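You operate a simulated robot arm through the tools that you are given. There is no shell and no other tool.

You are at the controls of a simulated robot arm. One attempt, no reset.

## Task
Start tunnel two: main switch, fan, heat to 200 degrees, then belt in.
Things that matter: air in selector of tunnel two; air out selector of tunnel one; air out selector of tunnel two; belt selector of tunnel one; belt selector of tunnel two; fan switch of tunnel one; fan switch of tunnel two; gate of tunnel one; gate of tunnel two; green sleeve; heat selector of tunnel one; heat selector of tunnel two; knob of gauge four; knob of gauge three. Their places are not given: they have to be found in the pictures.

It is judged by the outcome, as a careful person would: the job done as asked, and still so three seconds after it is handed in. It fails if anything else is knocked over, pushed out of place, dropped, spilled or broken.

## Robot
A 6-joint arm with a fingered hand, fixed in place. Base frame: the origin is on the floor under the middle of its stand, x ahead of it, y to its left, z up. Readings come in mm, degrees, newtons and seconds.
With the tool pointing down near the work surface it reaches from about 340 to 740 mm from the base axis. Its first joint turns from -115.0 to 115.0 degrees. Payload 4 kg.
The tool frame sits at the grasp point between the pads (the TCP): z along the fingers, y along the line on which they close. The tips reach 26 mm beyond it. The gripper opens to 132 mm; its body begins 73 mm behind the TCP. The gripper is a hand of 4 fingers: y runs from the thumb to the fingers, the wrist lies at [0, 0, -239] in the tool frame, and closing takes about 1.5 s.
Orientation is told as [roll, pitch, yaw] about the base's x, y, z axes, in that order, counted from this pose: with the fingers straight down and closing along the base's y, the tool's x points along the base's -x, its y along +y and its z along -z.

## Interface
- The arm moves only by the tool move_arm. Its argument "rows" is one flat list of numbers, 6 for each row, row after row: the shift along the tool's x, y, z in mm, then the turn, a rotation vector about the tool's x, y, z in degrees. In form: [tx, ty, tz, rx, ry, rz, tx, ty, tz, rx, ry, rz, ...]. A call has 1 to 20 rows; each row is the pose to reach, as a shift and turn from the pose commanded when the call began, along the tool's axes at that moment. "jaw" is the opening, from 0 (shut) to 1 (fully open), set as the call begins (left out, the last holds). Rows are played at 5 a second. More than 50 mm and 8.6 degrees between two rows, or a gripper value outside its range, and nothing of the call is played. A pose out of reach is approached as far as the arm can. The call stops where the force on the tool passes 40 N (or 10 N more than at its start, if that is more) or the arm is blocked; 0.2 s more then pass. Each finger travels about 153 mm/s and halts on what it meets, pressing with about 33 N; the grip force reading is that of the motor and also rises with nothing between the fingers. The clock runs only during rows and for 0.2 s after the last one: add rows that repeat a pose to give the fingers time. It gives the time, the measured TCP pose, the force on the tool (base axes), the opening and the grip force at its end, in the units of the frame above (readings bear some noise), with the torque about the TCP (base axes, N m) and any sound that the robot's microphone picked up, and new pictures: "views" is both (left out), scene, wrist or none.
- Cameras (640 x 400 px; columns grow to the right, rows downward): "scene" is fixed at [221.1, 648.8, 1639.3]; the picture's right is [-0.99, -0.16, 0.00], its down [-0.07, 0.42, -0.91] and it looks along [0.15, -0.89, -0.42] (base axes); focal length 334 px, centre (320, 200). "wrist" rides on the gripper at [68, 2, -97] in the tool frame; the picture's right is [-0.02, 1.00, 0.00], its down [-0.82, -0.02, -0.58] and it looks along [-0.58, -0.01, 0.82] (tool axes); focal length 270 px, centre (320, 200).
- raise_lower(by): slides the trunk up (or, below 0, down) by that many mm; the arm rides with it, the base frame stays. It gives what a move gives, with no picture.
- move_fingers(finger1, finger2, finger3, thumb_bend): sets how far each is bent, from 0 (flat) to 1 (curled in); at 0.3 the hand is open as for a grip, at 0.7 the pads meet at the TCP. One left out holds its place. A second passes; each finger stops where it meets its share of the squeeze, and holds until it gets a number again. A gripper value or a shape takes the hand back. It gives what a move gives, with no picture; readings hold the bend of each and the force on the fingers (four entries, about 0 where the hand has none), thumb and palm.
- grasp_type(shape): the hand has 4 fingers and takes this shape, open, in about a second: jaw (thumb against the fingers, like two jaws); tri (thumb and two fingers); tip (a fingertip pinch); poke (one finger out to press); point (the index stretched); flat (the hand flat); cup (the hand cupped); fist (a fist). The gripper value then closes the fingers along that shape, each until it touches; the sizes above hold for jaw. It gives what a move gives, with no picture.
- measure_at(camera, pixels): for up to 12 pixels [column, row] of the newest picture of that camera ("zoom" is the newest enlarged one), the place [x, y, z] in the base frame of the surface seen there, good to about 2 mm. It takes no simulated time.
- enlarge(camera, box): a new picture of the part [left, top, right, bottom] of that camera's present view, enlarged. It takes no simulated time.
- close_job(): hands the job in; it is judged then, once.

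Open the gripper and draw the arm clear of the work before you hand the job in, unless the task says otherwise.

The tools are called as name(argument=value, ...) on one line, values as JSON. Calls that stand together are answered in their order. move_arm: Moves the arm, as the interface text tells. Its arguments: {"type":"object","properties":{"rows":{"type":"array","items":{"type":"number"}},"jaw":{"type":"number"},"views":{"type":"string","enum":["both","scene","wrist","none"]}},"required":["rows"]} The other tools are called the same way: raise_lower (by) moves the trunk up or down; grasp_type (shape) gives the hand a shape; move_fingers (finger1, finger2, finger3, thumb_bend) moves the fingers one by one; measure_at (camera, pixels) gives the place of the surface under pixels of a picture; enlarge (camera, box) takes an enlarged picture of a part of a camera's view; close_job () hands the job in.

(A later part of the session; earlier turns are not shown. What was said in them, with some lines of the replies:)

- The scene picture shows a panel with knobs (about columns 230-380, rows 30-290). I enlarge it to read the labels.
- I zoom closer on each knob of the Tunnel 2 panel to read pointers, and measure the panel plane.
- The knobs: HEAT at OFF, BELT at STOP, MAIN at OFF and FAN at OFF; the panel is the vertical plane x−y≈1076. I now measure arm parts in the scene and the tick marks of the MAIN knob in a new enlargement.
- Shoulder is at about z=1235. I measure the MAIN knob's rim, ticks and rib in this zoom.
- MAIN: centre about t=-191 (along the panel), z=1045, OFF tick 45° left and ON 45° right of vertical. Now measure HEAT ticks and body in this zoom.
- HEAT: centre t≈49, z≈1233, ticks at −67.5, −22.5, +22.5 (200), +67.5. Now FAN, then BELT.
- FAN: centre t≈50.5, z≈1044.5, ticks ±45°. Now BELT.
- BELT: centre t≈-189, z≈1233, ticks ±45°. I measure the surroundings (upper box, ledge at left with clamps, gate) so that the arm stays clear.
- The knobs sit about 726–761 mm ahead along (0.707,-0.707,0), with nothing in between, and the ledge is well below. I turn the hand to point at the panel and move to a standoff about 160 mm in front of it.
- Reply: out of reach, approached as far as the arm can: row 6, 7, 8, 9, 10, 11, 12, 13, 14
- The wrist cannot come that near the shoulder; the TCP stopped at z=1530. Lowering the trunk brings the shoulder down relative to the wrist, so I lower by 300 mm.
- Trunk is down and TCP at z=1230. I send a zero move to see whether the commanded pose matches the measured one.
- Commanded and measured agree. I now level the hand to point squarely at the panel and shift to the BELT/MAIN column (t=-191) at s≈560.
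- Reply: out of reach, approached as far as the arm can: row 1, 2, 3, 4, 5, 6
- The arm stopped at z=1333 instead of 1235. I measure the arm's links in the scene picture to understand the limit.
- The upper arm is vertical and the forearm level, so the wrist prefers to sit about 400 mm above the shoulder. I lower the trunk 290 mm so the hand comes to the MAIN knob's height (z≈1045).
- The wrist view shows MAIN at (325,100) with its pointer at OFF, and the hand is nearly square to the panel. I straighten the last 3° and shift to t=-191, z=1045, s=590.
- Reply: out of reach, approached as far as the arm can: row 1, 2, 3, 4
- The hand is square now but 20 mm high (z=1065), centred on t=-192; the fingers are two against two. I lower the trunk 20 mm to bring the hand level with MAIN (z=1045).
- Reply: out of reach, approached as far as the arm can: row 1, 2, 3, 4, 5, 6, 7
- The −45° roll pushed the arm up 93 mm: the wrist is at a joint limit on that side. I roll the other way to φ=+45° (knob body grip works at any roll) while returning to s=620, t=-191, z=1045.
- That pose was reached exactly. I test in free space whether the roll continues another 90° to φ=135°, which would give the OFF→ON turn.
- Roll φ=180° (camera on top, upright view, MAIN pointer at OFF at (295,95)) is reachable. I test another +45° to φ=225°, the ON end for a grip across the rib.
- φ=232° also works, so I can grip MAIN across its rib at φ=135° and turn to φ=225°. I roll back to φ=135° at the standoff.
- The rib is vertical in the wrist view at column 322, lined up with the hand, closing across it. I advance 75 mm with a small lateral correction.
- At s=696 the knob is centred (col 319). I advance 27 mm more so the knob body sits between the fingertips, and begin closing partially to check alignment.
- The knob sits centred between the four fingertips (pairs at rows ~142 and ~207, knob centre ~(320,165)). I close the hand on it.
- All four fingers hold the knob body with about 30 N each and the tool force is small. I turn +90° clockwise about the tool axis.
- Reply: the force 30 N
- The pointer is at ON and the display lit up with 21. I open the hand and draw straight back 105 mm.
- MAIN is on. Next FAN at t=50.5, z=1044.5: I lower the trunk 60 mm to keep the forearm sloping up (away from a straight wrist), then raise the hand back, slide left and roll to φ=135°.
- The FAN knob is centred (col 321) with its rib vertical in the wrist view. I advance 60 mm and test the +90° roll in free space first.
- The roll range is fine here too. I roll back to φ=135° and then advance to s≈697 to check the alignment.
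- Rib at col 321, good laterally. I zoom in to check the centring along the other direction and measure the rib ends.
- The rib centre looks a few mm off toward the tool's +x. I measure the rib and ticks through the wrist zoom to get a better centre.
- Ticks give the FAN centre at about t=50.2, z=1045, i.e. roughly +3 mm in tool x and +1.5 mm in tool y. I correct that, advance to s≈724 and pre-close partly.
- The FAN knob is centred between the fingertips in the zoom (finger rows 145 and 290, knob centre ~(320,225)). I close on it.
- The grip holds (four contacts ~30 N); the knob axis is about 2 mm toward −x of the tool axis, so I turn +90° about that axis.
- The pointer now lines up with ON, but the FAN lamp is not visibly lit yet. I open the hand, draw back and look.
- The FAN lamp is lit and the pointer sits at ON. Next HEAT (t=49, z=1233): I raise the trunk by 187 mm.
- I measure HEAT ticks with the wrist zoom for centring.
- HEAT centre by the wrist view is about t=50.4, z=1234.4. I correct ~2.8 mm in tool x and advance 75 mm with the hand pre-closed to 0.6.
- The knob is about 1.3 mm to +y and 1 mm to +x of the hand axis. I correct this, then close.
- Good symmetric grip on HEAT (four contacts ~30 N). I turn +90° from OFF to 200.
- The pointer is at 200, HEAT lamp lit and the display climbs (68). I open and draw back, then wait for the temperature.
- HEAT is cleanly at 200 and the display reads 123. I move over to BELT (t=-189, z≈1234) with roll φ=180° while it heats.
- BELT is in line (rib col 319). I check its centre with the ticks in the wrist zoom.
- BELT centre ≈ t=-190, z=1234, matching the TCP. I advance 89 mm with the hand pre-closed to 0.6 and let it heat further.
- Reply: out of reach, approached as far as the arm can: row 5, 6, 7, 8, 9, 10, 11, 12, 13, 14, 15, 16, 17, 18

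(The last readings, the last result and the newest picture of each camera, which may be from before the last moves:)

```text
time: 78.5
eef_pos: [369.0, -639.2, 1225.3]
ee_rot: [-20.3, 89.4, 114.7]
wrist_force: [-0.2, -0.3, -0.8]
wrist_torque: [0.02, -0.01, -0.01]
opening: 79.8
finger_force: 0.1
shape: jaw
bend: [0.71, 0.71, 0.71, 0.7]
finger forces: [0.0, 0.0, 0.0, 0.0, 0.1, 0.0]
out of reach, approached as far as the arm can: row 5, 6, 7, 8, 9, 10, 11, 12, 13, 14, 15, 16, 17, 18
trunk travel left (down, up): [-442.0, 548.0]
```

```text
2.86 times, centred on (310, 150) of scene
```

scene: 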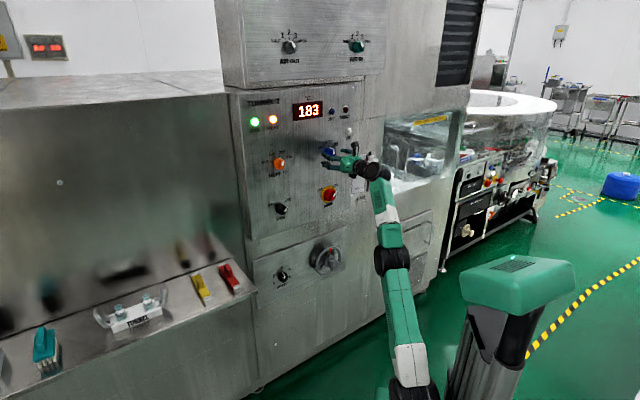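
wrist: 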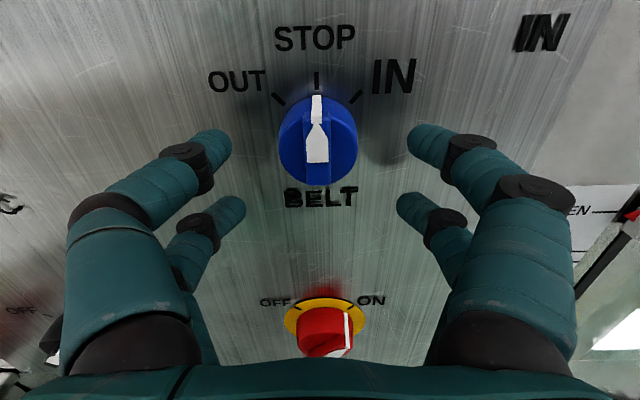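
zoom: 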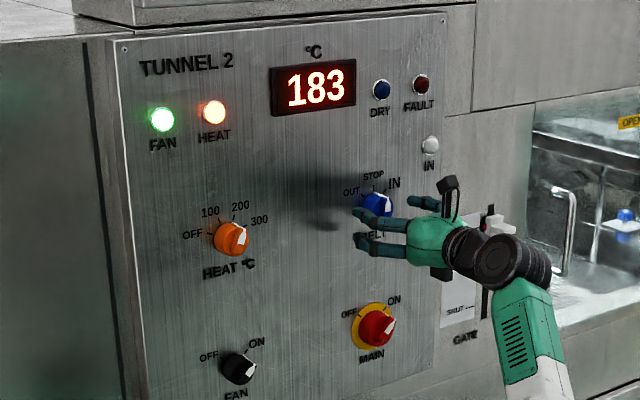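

Max reach was hit: s=713, z=1225. I back off 35 mm and raise the trunk 60 mm so the arm reaches more easily.

move_arm(rows=[0, 0, -12, 0, 0, 0, 0, 0, -24, 0, 0, 0, 0, 0, -35, 0, 0, 0, 0, 0, -35, 0, 0, 0], views="none")

raise_lower(by=60)

move_arm(rows=[0, 0, 0, 0, 0, 0])

```text
time: 79.5
eef_pos: [344.7, -614.2, 1224.3]
ee_rot: [-21.8, 89.5, 113.1]
wrist_force: [-0.9, 0.2, -0.6]
wrist_torque: [0.0, 0.03, 0.03]
opening: 79.7
finger_force: 0.2
shape: jaw
bend: [0.71, 0.71, 0.71, 0.7]
finger forces: [0.0, 0.1, 0.0, 0.0, 0.0, 0.0]
trunk travel left (down, up): [-442.0, 548.0]
```

```text
time: 80.5
eef_pos: [344.0, -613.7, 1283.3]
ee_rot: [-20.6, 89.4, 114.4]
wrist_force: [-0.6, -0.3, 0.2]
wrist_torque: [0.02, 0.0, -0.06]
opening: 79.7
finger_force: 0.2
shape: jaw
bend: [0.71, 0.71, 0.71, 0.7]
finger forces: [0.1, 0.1, 0.1, 0.0, 0.1, 0.0]
trunk travel left (down, up): [-502.0, 488.0]
```

```text
time: 80.8
eef_pos: [344.2, -613.0, 1284.2]
ee_rot: [-20.7, 89.5, 114.4]
wrist_force: [0.2, 0.3, 0.1]
wrist_torque: [0.03, 0.01, 0.02]
opening: 79.9
finger_force: 0.1
shape: jaw
bend: [0.71, 0.71, 0.71, 0.7]
finger forces: [0.1, 0.0, 0.1, 0.1, 0.0, 0.1]
trunk travel left (down, up): [-502.0, 488.0]
```

scene: 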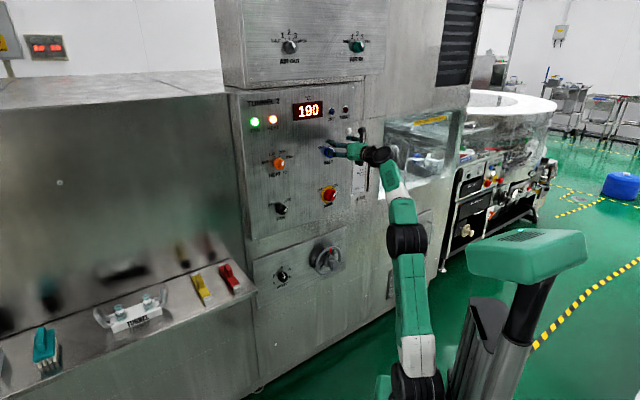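
wrist: 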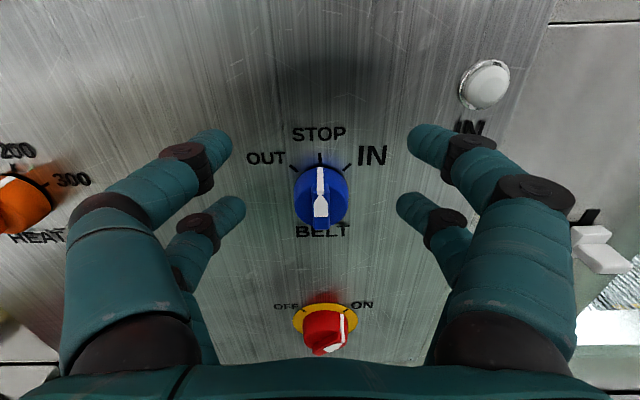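

Display reads 190. I move the hand down 50 mm to BELT's height, then advance to s≈700 to check the centring.

move_arm(rows=[-12.5, 0, 0, 0, 0, 0, -25, 0, 0, 0, 0, 0, -37.5, 0, 0, 0, 0, 0, -50, 0, 0, 0, 0, 0, -50, 0, 8, 0, 0, 0, -50, 0, 16, 0, 0, 0, -50, 0, 24, 0, 0, 0, -50, 0, 24, 0, 0, 0], views="wrist")

enlarge(camera="wrist", box=[180, 80, 460, 255])

```text
time: 82.7
eef_pos: [361.4, -630.1, 1233.9]
ee_rot: [-22.3, 89.4, 112.8]
wrist_force: [-0.3, -0.5, -0.1]
wrist_torque: [0.01, -0.01, 0.01]
opening: 79.8
finger_force: 0.1
shape: jaw
bend: [0.71, 0.71, 0.71, 0.7]
finger forces: [0.1, 0.0, 0.1, 0.0, 0.1, 0.1]
trunk travel left (down, up): [-502.0, 488.0]
```

wrist: 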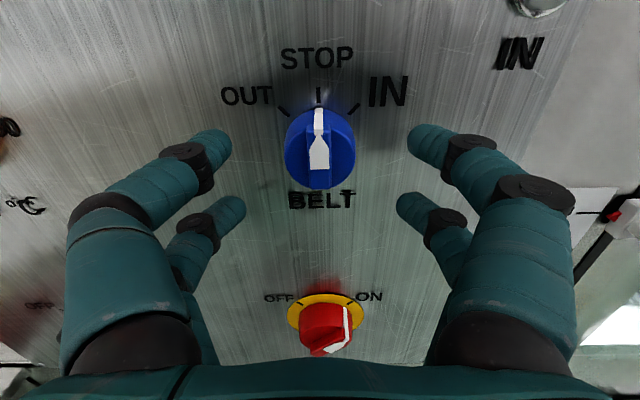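

```text
2.29 times, centred on (320, 168) of wrist
```

zoom: 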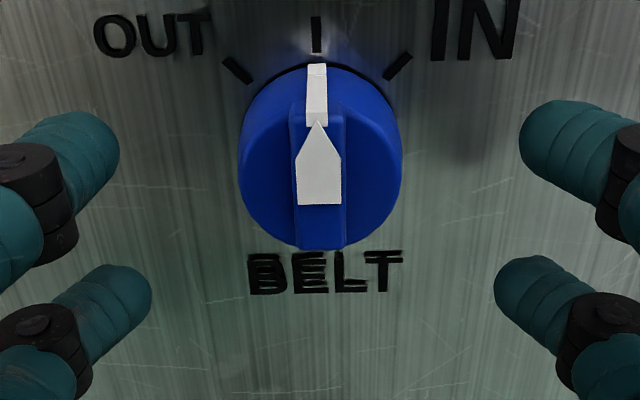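

Centred. I advance the last 22 mm and wait there for the temperature to reach 200.

move_arm(rows=[0, 0, 7, 0, 0, 0, 0, 0, 14, 0, 0, 0, 0, 0, 22, 0, 0, 0, 0, 0, 22, 0, 0, 0, 0, 0, 22, 0, 0, 0, 0, 0, 22, 0, 0, 0, 0, 0, 22, 0, 0, 0, 0, 0, 22, 0, 0, 0, 0, 0, 22, 0, 0, 0, 0, 0, 22, 0, 0, 0, 0, 0, 22, 0, 0, 0, 0, 0, 22, 0, 0, 0, 0, 0, 22, 0, 0, 0, 0, 0, 22, 0, 0, 0])

enlarge(camera="wrist", box=[180, 80, 460, 255])

enlarge(camera="scene", box=[220, 80, 400, 220])

```text
time: 85.7
eef_pos: [376.5, -646.2, 1233.3]
ee_rot: [-20.5, 89.5, 114.5]
wrist_force: [0.4, 0.1, -0.6]
wrist_torque: [-0.02, -0.02, 0.03]
opening: 80.0
finger_force: 0.1
shape: jaw
bend: [0.71, 0.71, 0.71, 0.7]
finger forces: [0.0, 0.1, 0.1, 0.1, 0.1, 0.0]
trunk travel left (down, up): [-502.0, 488.0]
```

scene: 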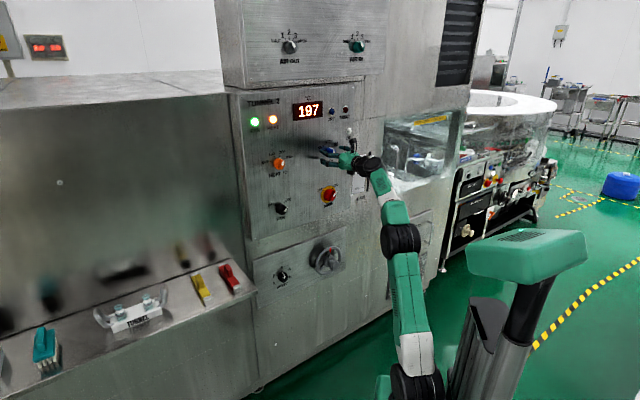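
wrist: 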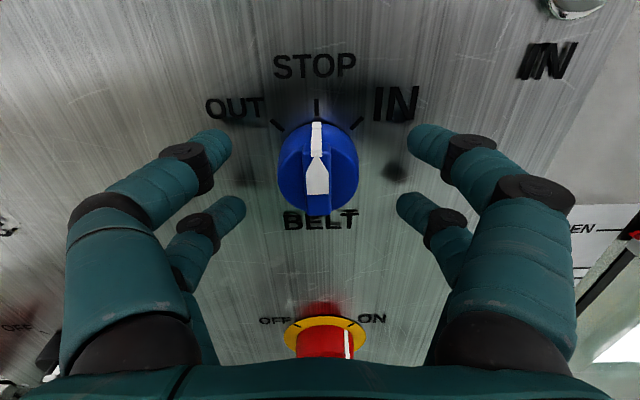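

```text
2.29 times, centred on (320, 168) of wrist
```

zoom: 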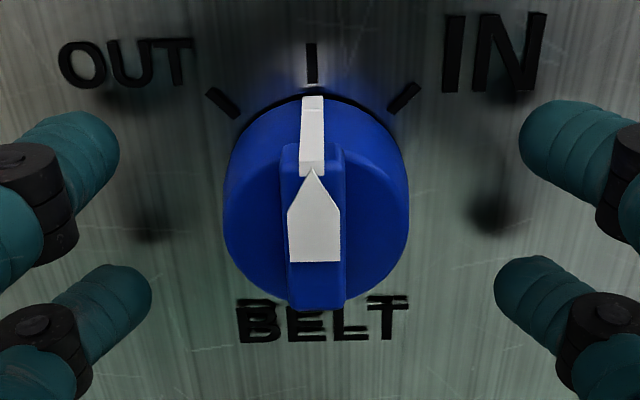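

```text
2.86 times, centred on (310, 150) of scene
```

zoom: 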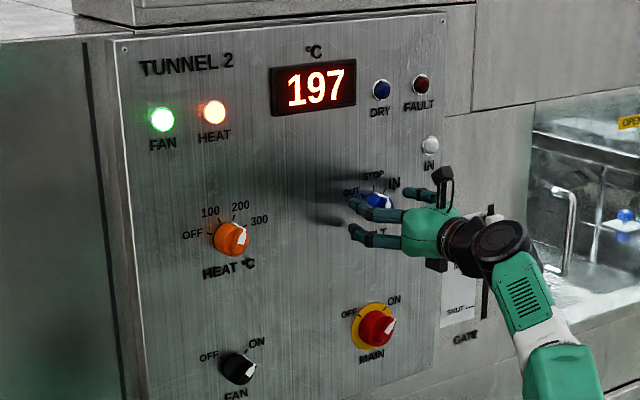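

197 now; the knob is ~0.7 mm to −y and ~1 mm to +x. I make that small correction and wait about 4 s more.

move_arm(rows=[1, -0.7, 0, 0, 0, 0, 1, -0.7, 0, 0, 0, 0, 1, -0.7, 0, 0, 0, 0, 1, -0.7, 0, 0, 0, 0, 1, -0.7, 0, 0, 0, 0, 1, -0.7, 0, 0, 0, 0, 1, -0.7, 0, 0, 0, 0, 1, -0.7, 0, 0, 0, 0, 1, -0.7, 0, 0, 0, 0, 1, -0.7, 0, 0, 0, 0, 1, -0.7, 0, 0, 0, 0, 1, -0.7, 0, 0, 0, 0, 1, -0.7, 0, 0, 0, 0, 1, -0.7, 0, 0, 0, 0, 1, -0.7, 0, 0, 0, 0, 1, -0.7, 0, 0, 0, 0, 1, -0.7, 0, 0, 0, 0, 1, -0.7, 0, 0, 0, 0, 1, -0.7, 0, 0, 0, 0, 1, -0.7, 0, 0, 0, 0], views="scene")

enlarge(camera="scene", box=[240, 80, 400, 200])

```text
time: 89.8
eef_pos: [377.8, -646.5, 1235.7]
ee_rot: [-20.4, 89.5, 114.6]
wrist_force: [-0.5, 0.8, 0.5]
wrist_torque: [0.04, -0.03, -0.04]
opening: 79.3
finger_force: 0.0
shape: jaw
bend: [0.71, 0.71, 0.71, 0.7]
finger forces: [0.0, 0.0, 0.0, 0.1, 0.1, 0.0]
trunk travel left (down, up): [-502.0, 488.0]
```

scene: 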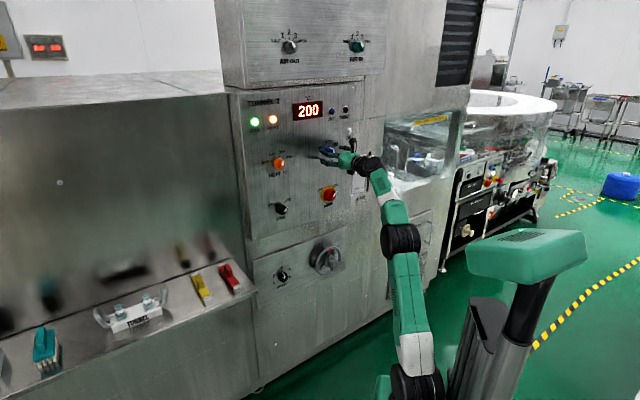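

```text
3.33 times, centred on (320, 140) of scene
```

zoom: 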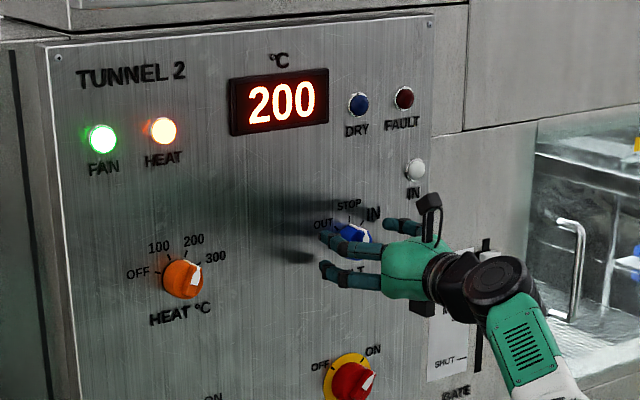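

The display reads 200. I close the hand on the BELT knob.

move_arm(rows=[0, 0, 0, 0, 0, 0, 0, 0, 0, 0, 0, 0, 0, 0, 0, 0, 0, 0, 0, 0, 0, 0, 0, 0, 0, 0, 0, 0, 0, 0, 0, 0, 0, 0, 0, 0, 0, 0, 0, 0, 0, 0], jaw=0, views="wrist")

enlarge(camera="wrist", box=[180, 80, 460, 255])

```text
time: 91.5
eef_pos: [377.3, -646.3, 1234.7]
ee_rot: [-20.8, 89.4, 114.2]
wrist_force: [2.0, -4.0, 1.4]
wrist_torque: [0.01, 0.02, -0.15]
opening: 15.9
finger_force: 33.0
shape: jaw
bend: [0.73, 0.73, 0.73, 0.7]
finger forces: [30.3, 30.7, 26.8, 0.1, 25.7, 0.0]
trunk travel left (down, up): [-502.0, 488.0]
```

wrist: 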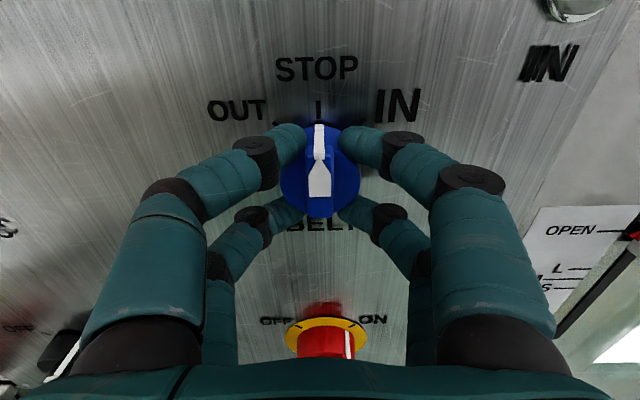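

```text
2.29 times, centred on (320, 168) of wrist
```

zoom: 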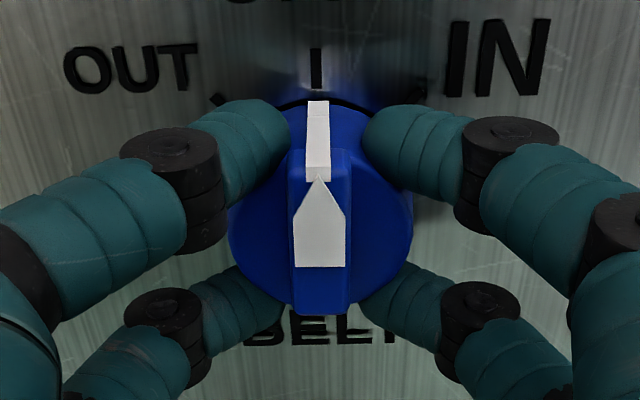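

Good symmetric grip on BELT. I turn it +45° from STOP to IN.

move_arm(rows=[0, 0, 0, 0, 0, 5, 0, 0, 0, 0, 0, 10, 0, 0, 0, 0, 0, 15, 0, 0, 0, 0, 0, 20, 0, 0, 0, 0, 0, 25, 0, 0, 0, 0, 0, 30, 0, 0, 0, 0, 0, 35, 0, 0, 0, 0, 0, 40, 0, 0, 0, 0, 0, 45, 0, 0, 0, 0, 0, 45])

enlarge(camera="wrist", box=[180, 80, 460, 255])

enlarge(camera="scene", box=[220, 80, 400, 220])

```text
time: 93.7
eef_pos: [379.6, -645.6, 1233.7]
ee_rot: [-89.3, 44.9, 45.7]
wrist_force: [-3.6, 6.6, -8.6]
wrist_torque: [-0.38, 1.03, 0.13]
opening: 15.0
finger_force: 33.1
shape: jaw
bend: [0.72, 0.73, 0.73, 0.7]
finger forces: [53.7, 29.8, 59.3, 0.0, 33.2, 0.0]
trunk travel left (down, up): [-502.0, 488.0]
```

scene: 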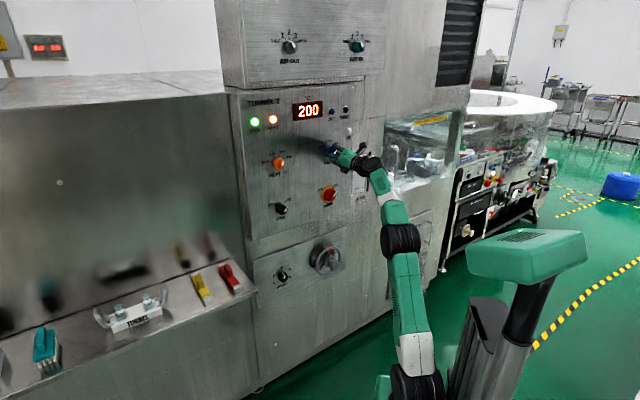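
wrist: 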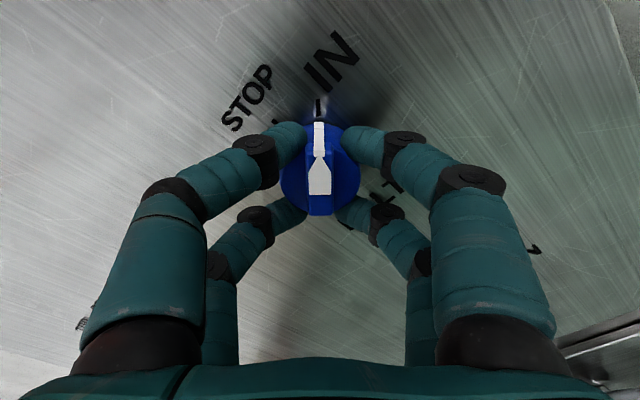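

```text
2.29 times, centred on (320, 168) of wrist
```

zoom: 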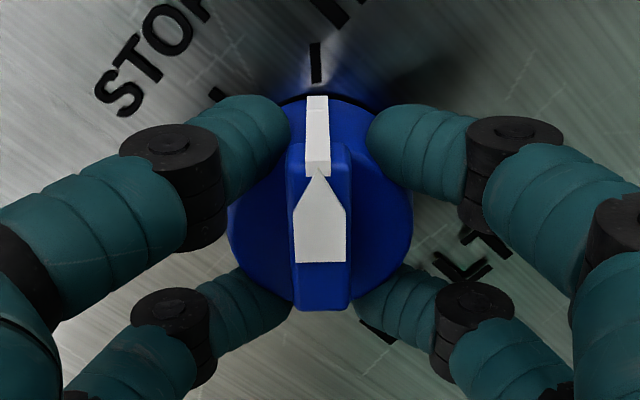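

```text
2.86 times, centred on (310, 150) of scene
```

zoom: 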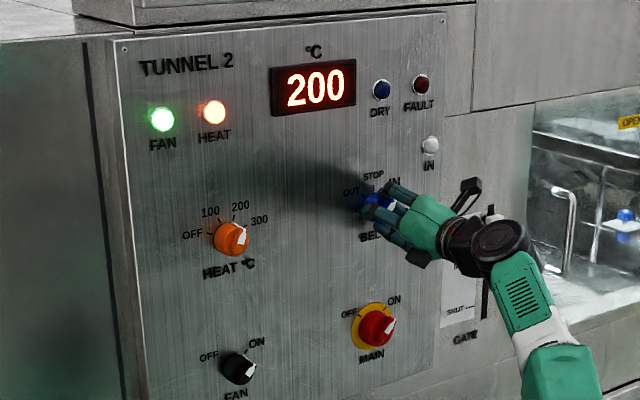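

The pointer lines up with IN. I open the hand, draw back and check the lamps.

move_arm(rows=[0, 0, 0, 0, 0, 0, 0, 0, 0, 0, 0, 0, 0, 0, 0, 0, 0, 0, 0, 0, 0, 0, 0, 0, 0, 0, 0, 0, 0, 0, 0, 0, -15, 0, 0, 0, 0, 0, -30, 0, 0, 0, 0, 0, -45, 0, 0, 0, 0, 0, -60, 0, 0, 0, 0, 0, -75, 0, 0, 0, 0, 0, -90, 0, 0, 0, 0, 0, -90, 0, 0, 0], jaw=1)

enlarge(camera="scene", box=[220, 80, 400, 220])

enlarge(camera="wrist", box=[240, 40, 400, 200])

```text
time: 96.2
eef_pos: [314.7, -581.7, 1236.1]
ee_rot: [-89.3, 44.7, 45.4]
wrist_force: [-0.3, 0.7, 0.6]
wrist_torque: [-0.01, -0.03, 0.0]
opening: 132.0
finger_force: 0.1
shape: jaw
bend: [0.3, 0.3, 0.3, 0.3]
finger forces: [0.0, 0.0, 0.0, 0.0, 0.1, 0.1]
trunk travel left (down, up): [-502.0, 488.0]
```

scene: 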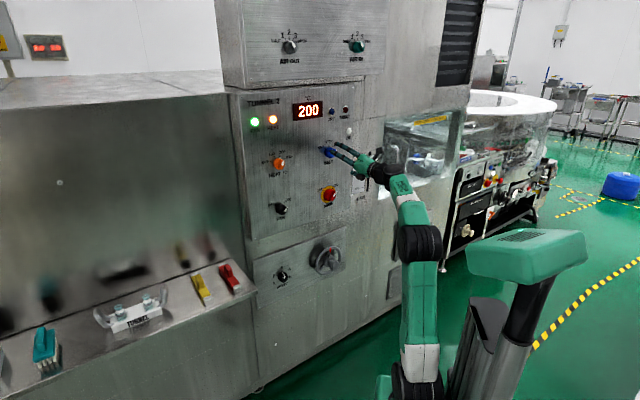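
wrist: 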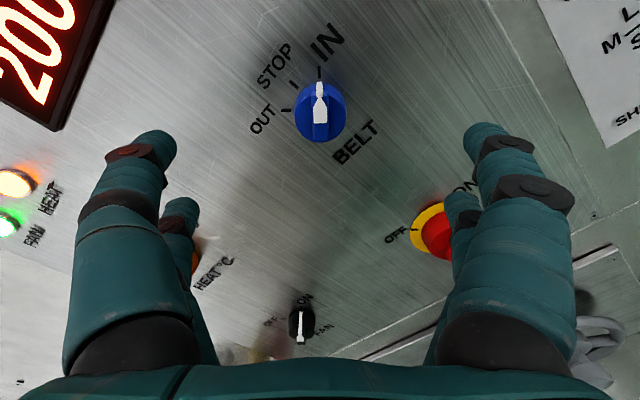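

```text
2.86 times, centred on (310, 150) of scene
```

zoom: 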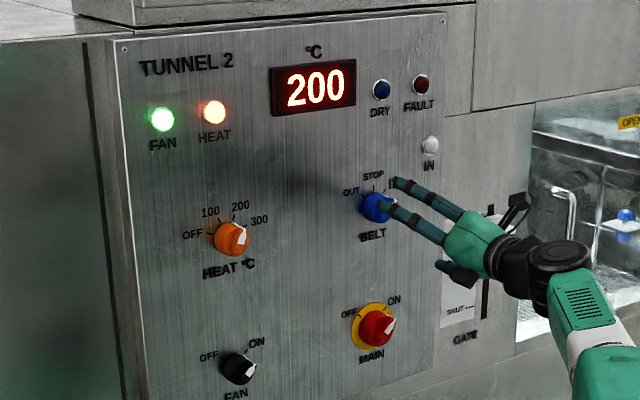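

```text
2.50 times, centred on (320, 120) of wrist
```

zoom: 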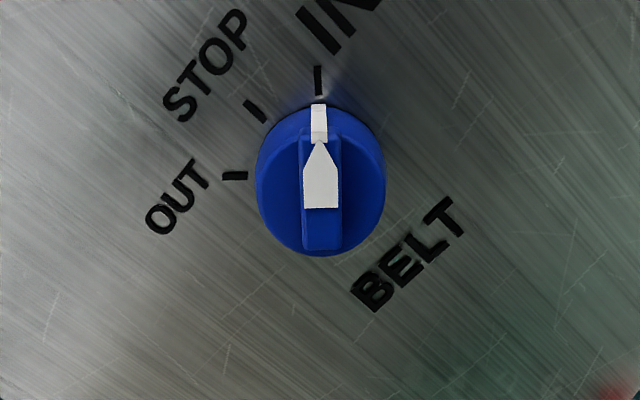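

All four selectors are set: MAIN ON, FAN ON, HEAT 200 (display 200), BELT IN. I draw the arm further back and wait a moment to see everything stays as it is.

move_arm(rows=[0, 0, -15, 0, 0, 0, 0, 0, -30, 0, 0, 0, 0, 0, -45, 0, 0, 0, 0, 0, -45, 0, 0, 0, 0, 0, -45, 0, 0, 0, 0, 0, -45, 0, 0, 0, 0, 0, -45, 0, 0, 0, 0, 0, -45, 0, 0, 0, 0, 0, -45, 0, 0, 0, 0, 0, -45, 0, 0, 0, 0, 0, -45, 0, 0, 0, 0, 0, -45, 0, 0, 0, 0, 0, -45, 0, 0, 0, 0, 0, -45, 0, 0, 0])

enlarge(camera="scene", box=[220, 80, 400, 220])

enlarge(camera="scene", box=[340, 90, 560, 240])

```text
time: 99.2
eef_pos: [280.1, -549.8, 1236.0]
ee_rot: [-89.3, 44.8, 45.5]
wrist_force: [0.1, -1.1, -0.7]
wrist_torque: [0.0, -0.02, 0.01]
opening: 131.9
finger_force: 0.1
shape: jaw
bend: [0.3, 0.3, 0.3, 0.3]
finger forces: [0.0, 0.0, 0.0, 0.0, 0.0, 0.0]
trunk travel left (down, up): [-502.0, 488.0]
```

scene: 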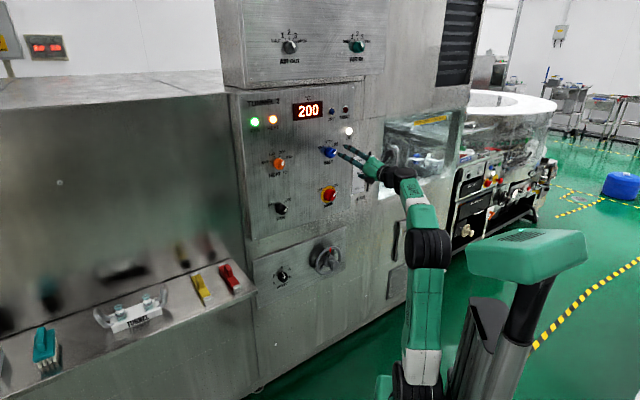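
wrist: 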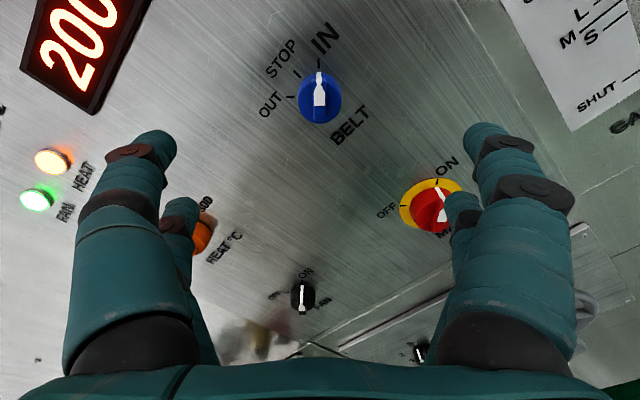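

```text
2.86 times, centred on (310, 150) of scene
```

zoom: 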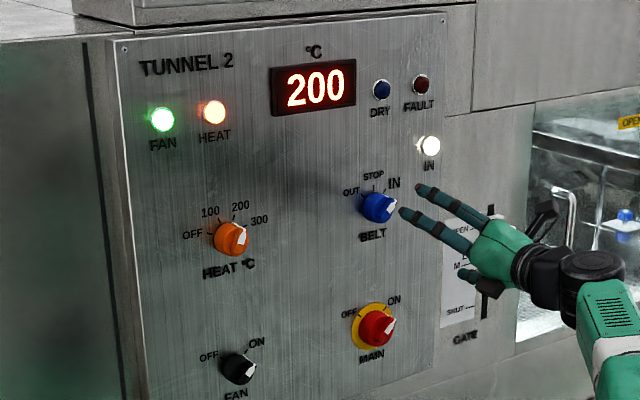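

```text
2.67 times, centred on (450, 165) of scene
```

zoom: 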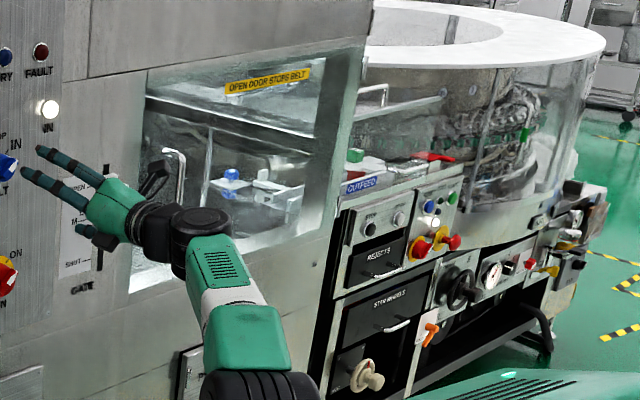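

FAN, HEAT and IN lamps are lit, the display holds 200, FAULT is dark, and the hand is open and about 110 mm clear of the knobs. I hand the job in.

close_job()

```text
The job is handed in.
```

Tunnel two is started and the job is handed in; the judge's result was not shown to me. I set the switches in the order you gave:

1. **Main switch:** turned to ON, and the display lit up.
2. **Fan:** turned to ON, and the FAN lamp came on.
3. **Heat:** set to 200, and the HEAT lamp came on. I waited until the display read 200.
4. **Belt:** turned from STOP to IN, and the IN lamp came on a few seconds later.

When I handed it in, the display was holding at 200 and the FAULT lamp was off. The hand was open, about 110 mm clear of the knobs. The only controls I touched were those four, and I saw nothing else moved or knocked.
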